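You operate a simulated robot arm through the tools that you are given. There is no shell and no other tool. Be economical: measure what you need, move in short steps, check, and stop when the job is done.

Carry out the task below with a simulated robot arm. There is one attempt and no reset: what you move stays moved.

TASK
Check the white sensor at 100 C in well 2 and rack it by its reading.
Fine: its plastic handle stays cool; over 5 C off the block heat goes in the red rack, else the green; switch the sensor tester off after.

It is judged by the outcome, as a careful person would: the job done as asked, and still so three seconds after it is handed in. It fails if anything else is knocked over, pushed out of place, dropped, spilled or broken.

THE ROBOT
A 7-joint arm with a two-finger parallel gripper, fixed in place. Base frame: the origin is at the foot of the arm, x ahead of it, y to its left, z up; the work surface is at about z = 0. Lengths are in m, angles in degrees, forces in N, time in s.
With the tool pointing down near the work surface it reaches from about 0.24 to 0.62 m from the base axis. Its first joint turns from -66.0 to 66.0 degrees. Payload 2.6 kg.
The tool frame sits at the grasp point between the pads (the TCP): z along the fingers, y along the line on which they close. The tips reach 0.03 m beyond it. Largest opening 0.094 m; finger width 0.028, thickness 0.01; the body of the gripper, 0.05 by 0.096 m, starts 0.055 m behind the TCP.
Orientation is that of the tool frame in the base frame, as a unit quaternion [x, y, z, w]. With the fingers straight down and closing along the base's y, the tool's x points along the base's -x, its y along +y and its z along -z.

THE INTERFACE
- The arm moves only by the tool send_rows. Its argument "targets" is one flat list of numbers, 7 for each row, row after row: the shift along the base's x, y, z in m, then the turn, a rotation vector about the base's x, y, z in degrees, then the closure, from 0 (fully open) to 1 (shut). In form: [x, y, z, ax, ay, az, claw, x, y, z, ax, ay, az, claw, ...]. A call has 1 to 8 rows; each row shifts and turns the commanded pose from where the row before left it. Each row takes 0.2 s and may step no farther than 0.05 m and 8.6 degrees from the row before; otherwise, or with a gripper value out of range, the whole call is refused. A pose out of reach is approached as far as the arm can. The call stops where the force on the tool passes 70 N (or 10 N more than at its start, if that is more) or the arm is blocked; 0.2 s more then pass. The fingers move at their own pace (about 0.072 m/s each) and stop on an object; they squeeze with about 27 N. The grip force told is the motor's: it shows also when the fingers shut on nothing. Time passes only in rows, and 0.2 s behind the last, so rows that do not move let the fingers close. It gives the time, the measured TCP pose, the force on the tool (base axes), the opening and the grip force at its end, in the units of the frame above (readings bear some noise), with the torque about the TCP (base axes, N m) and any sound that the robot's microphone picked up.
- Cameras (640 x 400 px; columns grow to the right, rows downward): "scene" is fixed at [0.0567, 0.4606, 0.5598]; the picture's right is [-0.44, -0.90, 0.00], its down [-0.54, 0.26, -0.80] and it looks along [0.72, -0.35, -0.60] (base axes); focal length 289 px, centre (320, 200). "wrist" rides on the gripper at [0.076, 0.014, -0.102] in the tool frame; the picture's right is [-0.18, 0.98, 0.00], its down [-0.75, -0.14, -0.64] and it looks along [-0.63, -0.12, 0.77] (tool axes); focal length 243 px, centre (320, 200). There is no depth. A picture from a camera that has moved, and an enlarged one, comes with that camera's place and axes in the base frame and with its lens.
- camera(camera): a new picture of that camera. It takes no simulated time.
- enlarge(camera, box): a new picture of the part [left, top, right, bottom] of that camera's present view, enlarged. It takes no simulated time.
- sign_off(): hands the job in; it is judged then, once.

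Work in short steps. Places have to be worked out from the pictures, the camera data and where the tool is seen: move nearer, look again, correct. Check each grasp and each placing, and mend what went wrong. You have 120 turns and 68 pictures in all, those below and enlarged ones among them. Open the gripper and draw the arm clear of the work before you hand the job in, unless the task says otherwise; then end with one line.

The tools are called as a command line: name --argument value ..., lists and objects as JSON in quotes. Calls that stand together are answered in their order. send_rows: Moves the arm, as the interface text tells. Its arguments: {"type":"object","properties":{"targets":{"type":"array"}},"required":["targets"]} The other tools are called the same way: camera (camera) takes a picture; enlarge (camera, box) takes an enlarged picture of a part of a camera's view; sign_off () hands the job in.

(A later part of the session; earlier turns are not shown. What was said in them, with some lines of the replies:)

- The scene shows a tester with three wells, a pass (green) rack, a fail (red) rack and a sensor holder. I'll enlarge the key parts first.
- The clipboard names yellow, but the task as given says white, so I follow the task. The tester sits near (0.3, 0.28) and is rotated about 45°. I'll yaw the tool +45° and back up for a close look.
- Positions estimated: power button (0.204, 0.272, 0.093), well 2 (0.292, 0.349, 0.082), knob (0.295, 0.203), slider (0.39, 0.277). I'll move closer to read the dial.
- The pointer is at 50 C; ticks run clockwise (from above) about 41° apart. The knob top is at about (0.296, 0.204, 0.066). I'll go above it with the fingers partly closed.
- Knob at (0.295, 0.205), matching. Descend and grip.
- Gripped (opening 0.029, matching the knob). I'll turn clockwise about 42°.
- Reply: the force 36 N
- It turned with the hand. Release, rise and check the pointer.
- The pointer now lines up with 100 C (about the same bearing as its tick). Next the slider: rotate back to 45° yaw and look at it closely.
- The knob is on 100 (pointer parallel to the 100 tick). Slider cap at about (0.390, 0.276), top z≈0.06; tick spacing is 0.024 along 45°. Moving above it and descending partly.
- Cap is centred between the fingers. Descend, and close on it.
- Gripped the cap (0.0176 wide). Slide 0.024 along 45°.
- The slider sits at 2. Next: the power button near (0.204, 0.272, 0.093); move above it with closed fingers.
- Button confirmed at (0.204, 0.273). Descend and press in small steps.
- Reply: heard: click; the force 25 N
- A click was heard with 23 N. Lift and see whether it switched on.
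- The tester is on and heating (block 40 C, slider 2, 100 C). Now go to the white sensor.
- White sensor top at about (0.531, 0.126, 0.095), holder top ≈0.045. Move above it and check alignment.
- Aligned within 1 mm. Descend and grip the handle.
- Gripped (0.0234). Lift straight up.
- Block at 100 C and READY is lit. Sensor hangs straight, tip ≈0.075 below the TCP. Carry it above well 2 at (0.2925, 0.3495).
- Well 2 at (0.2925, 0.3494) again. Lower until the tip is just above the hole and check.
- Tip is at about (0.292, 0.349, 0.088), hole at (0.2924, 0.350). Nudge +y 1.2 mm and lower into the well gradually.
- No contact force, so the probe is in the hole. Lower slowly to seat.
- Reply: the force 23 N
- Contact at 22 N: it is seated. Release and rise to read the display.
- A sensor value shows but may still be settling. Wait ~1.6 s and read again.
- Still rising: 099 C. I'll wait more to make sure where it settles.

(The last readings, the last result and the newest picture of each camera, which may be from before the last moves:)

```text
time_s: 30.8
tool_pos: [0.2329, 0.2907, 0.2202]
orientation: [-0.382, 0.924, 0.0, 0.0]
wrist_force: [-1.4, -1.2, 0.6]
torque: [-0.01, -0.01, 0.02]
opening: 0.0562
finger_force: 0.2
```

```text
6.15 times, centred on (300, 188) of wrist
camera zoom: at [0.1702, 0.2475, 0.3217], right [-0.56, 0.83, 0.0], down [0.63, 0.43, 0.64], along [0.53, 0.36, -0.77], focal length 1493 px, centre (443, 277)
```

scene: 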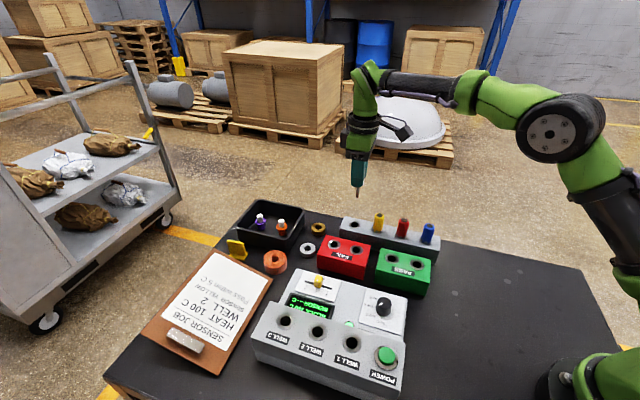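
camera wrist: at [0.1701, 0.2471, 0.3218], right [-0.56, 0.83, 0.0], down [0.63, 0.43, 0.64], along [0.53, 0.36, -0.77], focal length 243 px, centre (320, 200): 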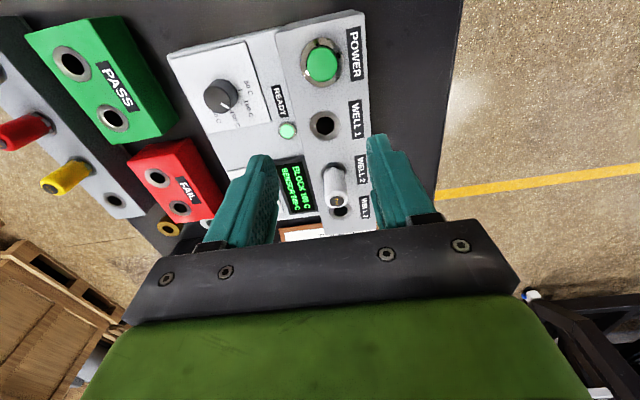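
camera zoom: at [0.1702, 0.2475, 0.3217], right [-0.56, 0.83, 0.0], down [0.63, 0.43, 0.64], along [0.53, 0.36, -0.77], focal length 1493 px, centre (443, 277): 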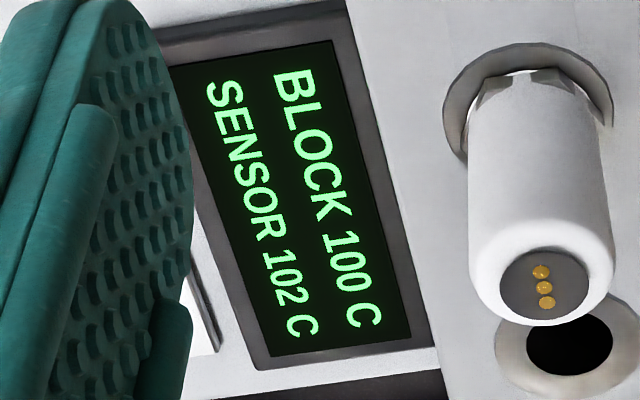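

Now 102; still may be climbing. Wait further.

send_rows --targets '[0, 0, 0, 0, 0, 0, 0.4, 0, 0, 0, 0, 0, 0, 0.4, 0, 0, 0, 0, 0, 0, 0.4, 0, 0, 0, 0, 0, 0, 0.4, 0, 0, 0, 0, 0, 0, 0.4, 0, 0, 0, 0, 0, 0, 0.4, 0, 0, 0, 0, 0, 0, 0.4, 0, 0, 0, 0, 0, 0, 0.4]'

send_rows --targets '[0, 0, 0, 0, 0, 0, 0.4, 0, 0, 0, 0, 0, 0, 0.4, 0, 0, 0, 0, 0, 0, 0.4, 0, 0, 0, 0, 0, 0, 0.4, 0, 0, 0, 0, 0, 0, 0.4, 0, 0, 0, 0, 0, 0, 0.4, 0, 0, 0, 0, 0, 0, 0.4, 0, 0, 0, 0, 0, 0, 0.4]'

send_rows --targets '[0, 0, 0, 0, 0, 0, 0.4, 0, 0, 0, 0, 0, 0, 0.4, 0, 0, 0, 0, 0, 0, 0.4, 0, 0, 0, 0, 0, 0, 0.4, 0, 0, 0, 0, 0, 0, 0.4, 0, 0, 0, 0, 0, 0, 0.4, 0, 0, 0, 0, 0, 0, 0.4, 0, 0, 0, 0, 0, 0, 0.4]'

enlarge --camera "wrist" --box '[275, 155, 325, 220]'

```text
time_s: 32.6
tool_pos: [0.2346, 0.2911, 0.2202]
orientation: [-0.382, 0.924, 0.0, 0.0]
wrist_force: [0.0, 0.0, 0.0]
torque: [-0.03, 0.0, 0.01]
opening: 0.0564
finger_force: 0.0
```

```text
time_s: 34.4
tool_pos: [0.2343, 0.2903, 0.2207]
orientation: [-0.382, 0.924, 0.0, 0.0]
wrist_force: [-0.4, 1.1, -0.4]
torque: [0.01, -0.02, 0.01]
opening: 0.0563
finger_force: 0.1
```

```text
time_s: 36.2
tool_pos: [0.2338, 0.2901, 0.2194]
orientation: [-0.382, 0.924, 0.0, 0.0]
wrist_force: [0.9, -0.7, -0.8]
torque: [-0.03, -0.02, 0.01]
opening: 0.0566
finger_force: 0.1
```

```text
6.15 times, centred on (300, 188) of wrist
camera zoom: at [0.1702, 0.2475, 0.3217], right [-0.56, 0.83, 0.0], down [0.63, 0.43, 0.64], along [0.53, 0.36, -0.77], focal length 1493 px, centre (443, 277)
```

zoom: 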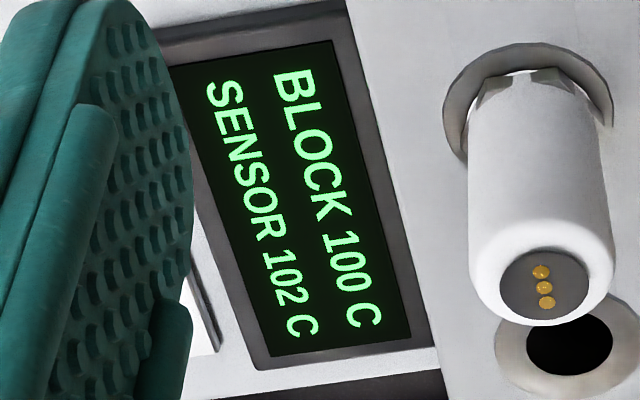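

It has settled at 102 C (2 C off): passes, so green rack. Retrace to the sensor and grip its handle.

send_rows --targets '[0.03, 0.03, 0, 0, 0, 0, 0.4, 0.03, 0.03, -0.02, 0, 0, 0, 0.4, 0, 0, -0.04, 0, 0, 0, 0.4, 0, 0, -0.036, 0, 0, 0, 0.4, 0, 0, 0, 0, 0, 0, 0.9, 0, 0, 0, 0, 0, 0, 0.9, 0, 0, 0, 0, 0, 0, 0.9]'

```text
time_s: 37.8
tool_pos: [0.2942, 0.351, 0.1241]
orientation: [-0.381, 0.924, 0.0, 0.0]
wrist_force: [-1.1, 0.4, -0.6]
torque: [0.02, -0.01, 0.02]
opening: 0.0237
finger_force: 26.5
```

Gripped. Lift clear and carry over the green rack's hole near (0.3945, 0.108).

send_rows --targets '[0, 0, 0.045, 0, 0, 0, 0.9, 0, 0, 0.045, 0, 0, 0, 0.9, 0.0167, -0.0405, 0, 0, 0, 0, 0.9, 0.0167, -0.0405, 0, 0, 0, 0, 0.9, 0.0167, -0.0405, 0, 0, 0, 0, 0.9, 0.0167, -0.0405, 0, 0, 0, 0, 0.9, 0.0167, -0.0405, 0, 0, 0, 0, 0.9, 0.0167, -0.0405, 0, 0, 0, 0, 0.9]'

enlarge --camera "scene" --box '[340, 190, 460, 310]'

camera --camera "wrist"

```text
time_s: 39.6
tool_pos: [0.3928, 0.1081, 0.2138]
orientation: [-0.383, 0.924, 0.0, 0.0]
wrist_force: [0.5, -0.4, -0.8]
torque: [0.02, 0.01, -0.01]
opening: 0.0236
finger_force: 27.1
```

```text
3.33 times, centred on (400, 250) of scene
camera zoom: at [0.0566, 0.4607, 0.5598], right [-0.44, -0.9, 0.0], down [-0.54, 0.26, -0.8], along [0.72, -0.35, -0.6], focal length 962 px, centre (53, 33)
```

zoom: 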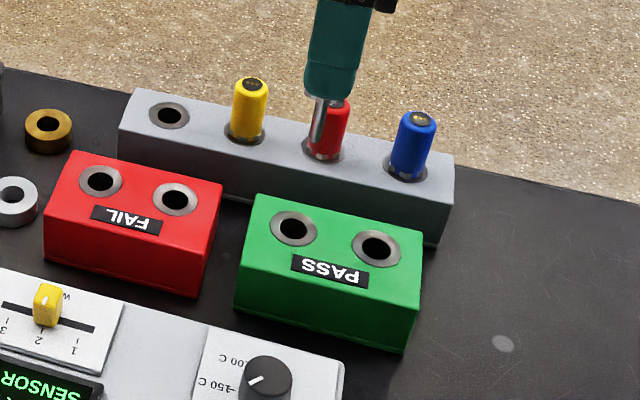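

```text
25 pictures are left
camera wrist: at [0.33, 0.0651, 0.3155], right [-0.56, 0.83, 0.0], down [0.63, 0.43, 0.64], along [0.53, 0.36, -0.77], focal length 243 px, centre (320, 200)
```

wrist: 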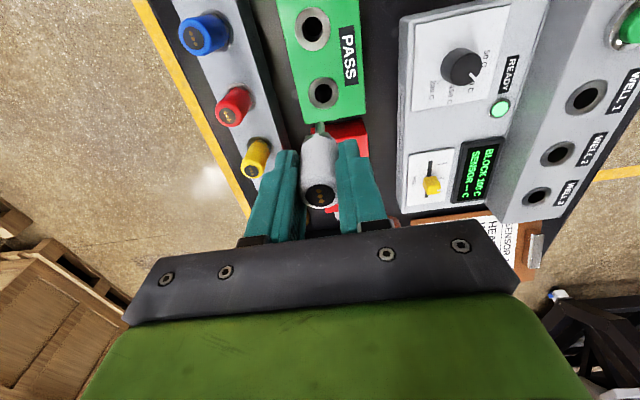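

Hole refined to (0.392, 0.111, ~0.049). Lower to just above and check.

send_rows --targets '[0, 0.0025, -0.03, 0, 0, 0, 0.9, 0, 0, -0.03, 0, 0, 0, 0.9, 0, 0, -0.014, 0, 0, 0, 0.9]'

enlarge --camera "scene" --box '[370, 220, 450, 280]'

enlarge --camera "wrist" --box '[260, 60, 380, 160]'

```text
time_s: 40.4
tool_pos: [0.3947, 0.1099, 0.1396]
orientation: [-0.383, 0.924, 0.0, 0.0]
wrist_force: [-0.9, -0.7, 0.0]
torque: [0.01, -0.01, -0.01]
opening: 0.0235
finger_force: 26.5
```

```text
6.67 times, centred on (410, 250) of scene
camera zoom: at [0.0567, 0.4606, 0.5598], right [-0.44, -0.9, 0.0], down [-0.54, 0.26, -0.8], along [0.72, -0.35, -0.6], focal length 1924 px, centre (-280, -133)
```

zoom: 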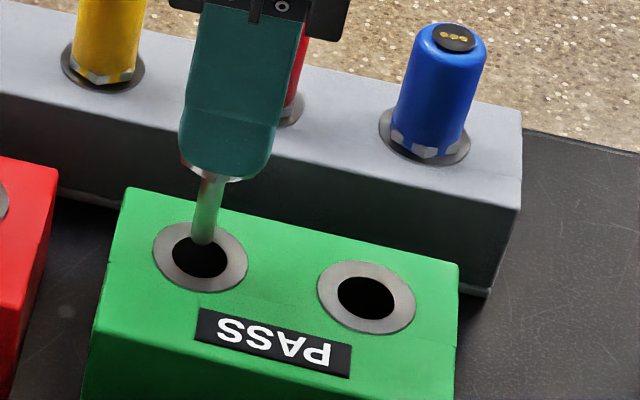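

```text
4.00 times, centred on (320, 110) of wrist
camera zoom: at [0.3302, 0.0672, 0.2416], right [-0.56, 0.83, 0.0], down [0.63, 0.43, 0.64], along [0.53, 0.36, -0.77], focal length 970 px, centre (320, 560)
```

zoom: 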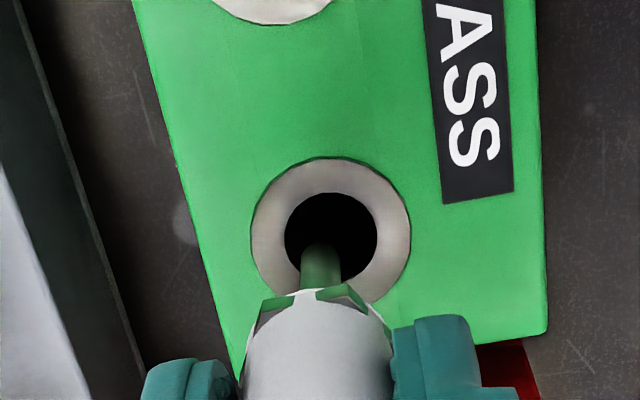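

Tip needs (-1.5, +1.5) mm to centre on the hole. Adjust and lower gradually.

send_rows --targets '[-0.0015, 0.0017, 0, 0, 0, 0, 0.9, 0, 0, -0.01, 0, 0, 0, 0.9, 0, 0, -0.01, 0, 0, 0, 0.9, 0, 0, -0.01, 0, 0, 0, 0.9, 0, 0, -0.01, 0, 0, 0, 0.9]'

send_rows --targets '[0, 0, -0.003, 0, 0, 0, 0.9, 0, 0, -0.003, 0, 0, 0, 0.9, 0, 0, -0.002, 0, 0, 0, 0.9]'

```text
time_s: 41.6
tool_pos: [0.3932, 0.1121, 0.1007]
orientation: [-0.382, 0.924, 0.0, -0.001]
wrist_force: [0.8, -0.5, -0.7]
torque: [-0.01, 0.01, 0.02]
opening: 0.0235
finger_force: 27.2
```

```text
time_s: 42.4
tool_pos: [0.3926, 0.1131, 0.093]
orientation: [-0.382, 0.924, 0.0, 0.003]
wrist_force: [-3.5, 0.5, 21.7]
torque: [0.26, 0.22, 0.03]
opening: 0.0236
finger_force: 27.1
```

Contact at z=0.093 with 22 N: seated as expected. Release, rise and verify.

send_rows --targets '[0, 0, 0, 0, 0, 0, 0.4, 0, 0, 0, 0, 0, 0, 0.4, 0, 0, 0.04, 0, 0, 0, 0.4, 0, 0, 0.04, 0, 0, 0, 0.4, 0, 0, 0.03, 0, 0, 0, 0.4, -0.04, 0.02, 0, 0, 0, 0, 0.4]'

camera --camera "wrist"

enlarge --camera "scene" --box '[340, 190, 460, 310]'

```text
time_s: 43.8
tool_pos: [0.352, 0.1342, 0.2045]
orientation: [-0.382, 0.924, 0.0, 0.0]
wrist_force: [0.0, 0.5, -0.7]
torque: [0.0, -0.01, 0.01]
opening: 0.0563
finger_force: 0.1
```

```text
22 pictures are left
camera wrist: at [0.2886, 0.0901, 0.3049], right [-0.56, 0.83, 0.0], down [0.63, 0.43, 0.64], along [0.53, 0.36, -0.77], focal length 243 px, centre (320, 200)
```

wrist: 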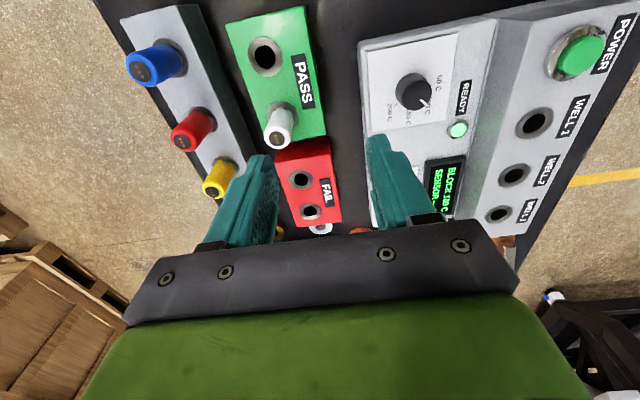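

```text
3.33 times, centred on (400, 250) of scene
camera zoom: at [0.0567, 0.4606, 0.5598], right [-0.44, -0.9, 0.0], down [-0.54, 0.26, -0.8], along [0.72, -0.35, -0.6], focal length 962 px, centre (53, 33)
```

zoom: 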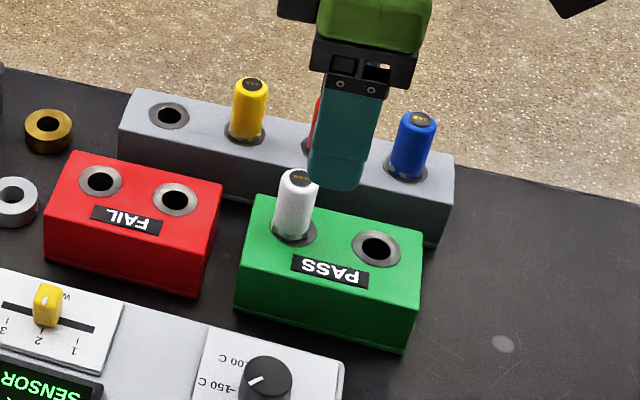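

The white sensor stands seated in the green rack. Now switch off the tester: go above the power button.

send_rows --targets '[-0.0296, 0.0278, 0, 0, 0, 0, 1, -0.0296, 0.0278, 0, 0, 0, 0, 1, -0.0296, 0.0278, 0, 0, 0, 0, 1, -0.0296, 0.0278, 0, 0, 0, 0, 1, -0.0296, 0.0278, 0, 0, 0, 0, 1, 0, 0, -0.04, 0, 0, 0, 1]'

```text
time_s: 45.2
tool_pos: [0.2055, 0.2724, 0.1618]
orientation: [-0.382, 0.924, 0.0, 0.0]
wrist_force: [0.5, -0.3, 0.8]
torque: [-0.01, -0.01, -0.01]
opening: 0.0
finger_force: 27.3
```

In place over the button, fingers shut; press as before.

send_rows --targets '[0, 0, -0.02, 0, 0, 0, 1, 0, 0, -0.015, 0, 0, 0, 1, 0, 0, -0.004, 0, 0, 0, 1, 0, 0, -0.003, 0, 0, 0, 1]'

```text
time_s: 46.2
tool_pos: [0.2032, 0.272, 0.121]
orientation: [-0.382, 0.924, 0.0, 0.001]
wrist_force: [-5.2, -4.7, 21.6]
torque: [-0.16, 0.15, -0.05]
opening: 0.0001
finger_force: 27.6
heard: click
```

Click heard. Lift, open, and draw clear, then check.

send_rows --targets '[0, 0, 0.04, 0, 0, 0, 1, 0, 0, 0.04, 0, 0, 0, 1, 0.02, -0.03, 0.03, 0, 0, 0, 0.3, 0.03, -0.035, 0.02, 0, 0, 0, 0, 0.03, -0.035, 0.02, 0, 0, 0, 0, 0.0, -0.04, 0, 0, 0, 0, 0]'

camera --camera "scene"

enlarge --camera "scene" --box '[240, 260, 420, 400]'

```text
refused: row 4 steps farther than a row can; nothing moved
```

```text
20 pictures are left
```

scene: 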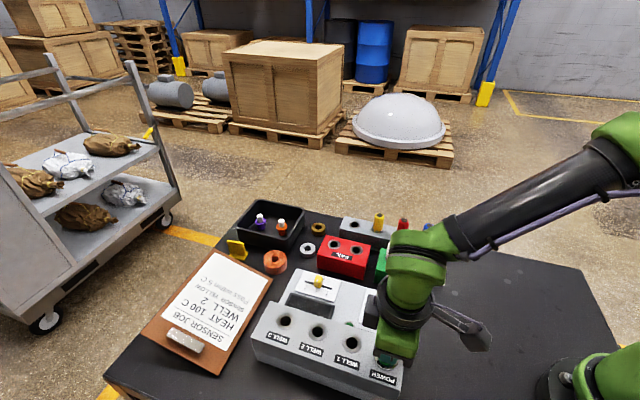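

```text
2.86 times, centred on (330, 330) of scene
camera zoom: at [0.0566, 0.4606, 0.5599], right [-0.44, -0.9, 0.0], down [-0.54, 0.27, -0.8], along [0.72, -0.35, -0.6], focal length 825 px, centre (291, -171)
```

zoom: 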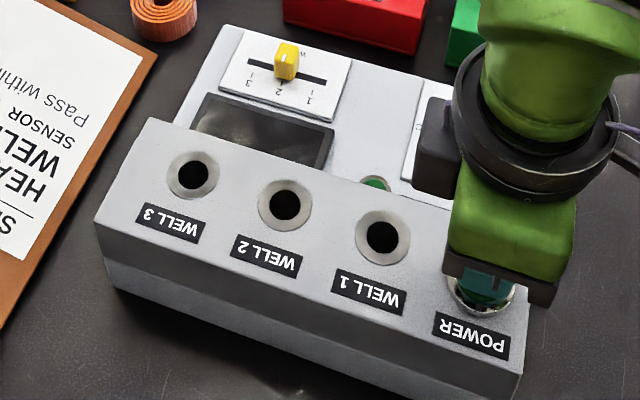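

The row was too long so nothing moved; the display is dark (off). Lift clear with smaller steps.

send_rows --targets '[0, 0, 0.04, 0, 0, 0, 1, 0, 0, 0.04, 0, 0, 0, 1, 0.02, -0.03, 0.03, 0, 0, 0, 0.3, 0.025, -0.03, 0.02, 0, 0, 0, 0, 0.025, -0.03, 0.02, 0, 0, 0, 0, 0.0, -0.04, 0.02, 0, 0, 0, 0]'

camera --camera "scene"

enlarge --camera "scene" --box '[260, 200, 450, 390]'

```text
time_s: 47.6
tool_pos: [0.2759, 0.1415, 0.2894]
orientation: [-0.382, 0.924, 0.0, 0.001]
wrist_force: [-0.3, 0.8, 0.3]
torque: [0.04, 0.05, -0.04]
opening: 0.0943
finger_force: 0.1
```

```text
18 pictures are left
```

scene: 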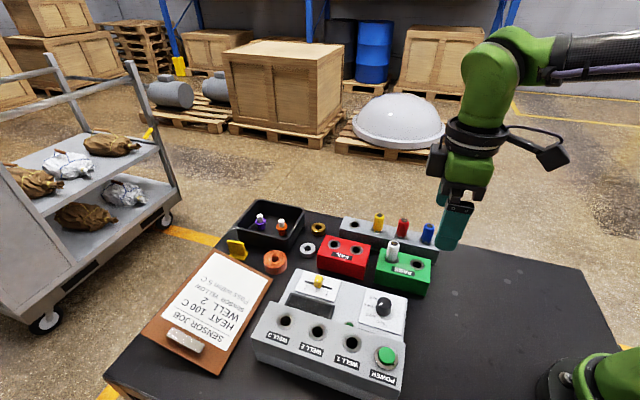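

```text
2.11 times, centred on (355, 295) of scene
camera zoom: at [0.0567, 0.4607, 0.5598], right [-0.44, -0.9, 0.0], down [-0.54, 0.26, -0.8], along [0.72, -0.35, -0.6], focal length 608 px, centre (246, 0)
```

zoom: 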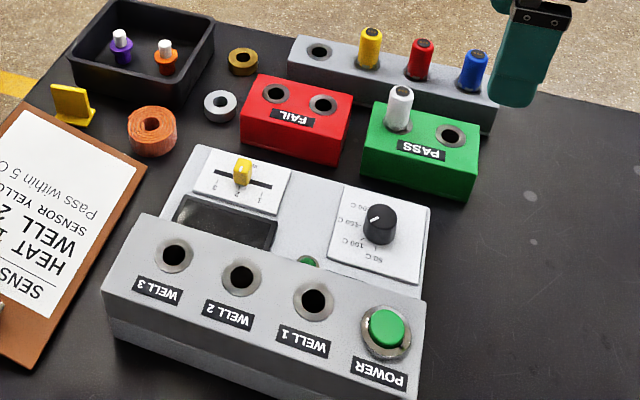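

The white sensor is in the green rack, the tester's display is dark, everything else is in place, and the arm is clear with the gripper open. Handing in.

sign_off

```text
The job is handed in.
```

The white sensor settled at 102 C in well 2 with the block at 100 C, so it passed and is in the green rack, and the tester is switched off; the clipboard on the bench said yellow sensor, but I tested the white one as you asked.
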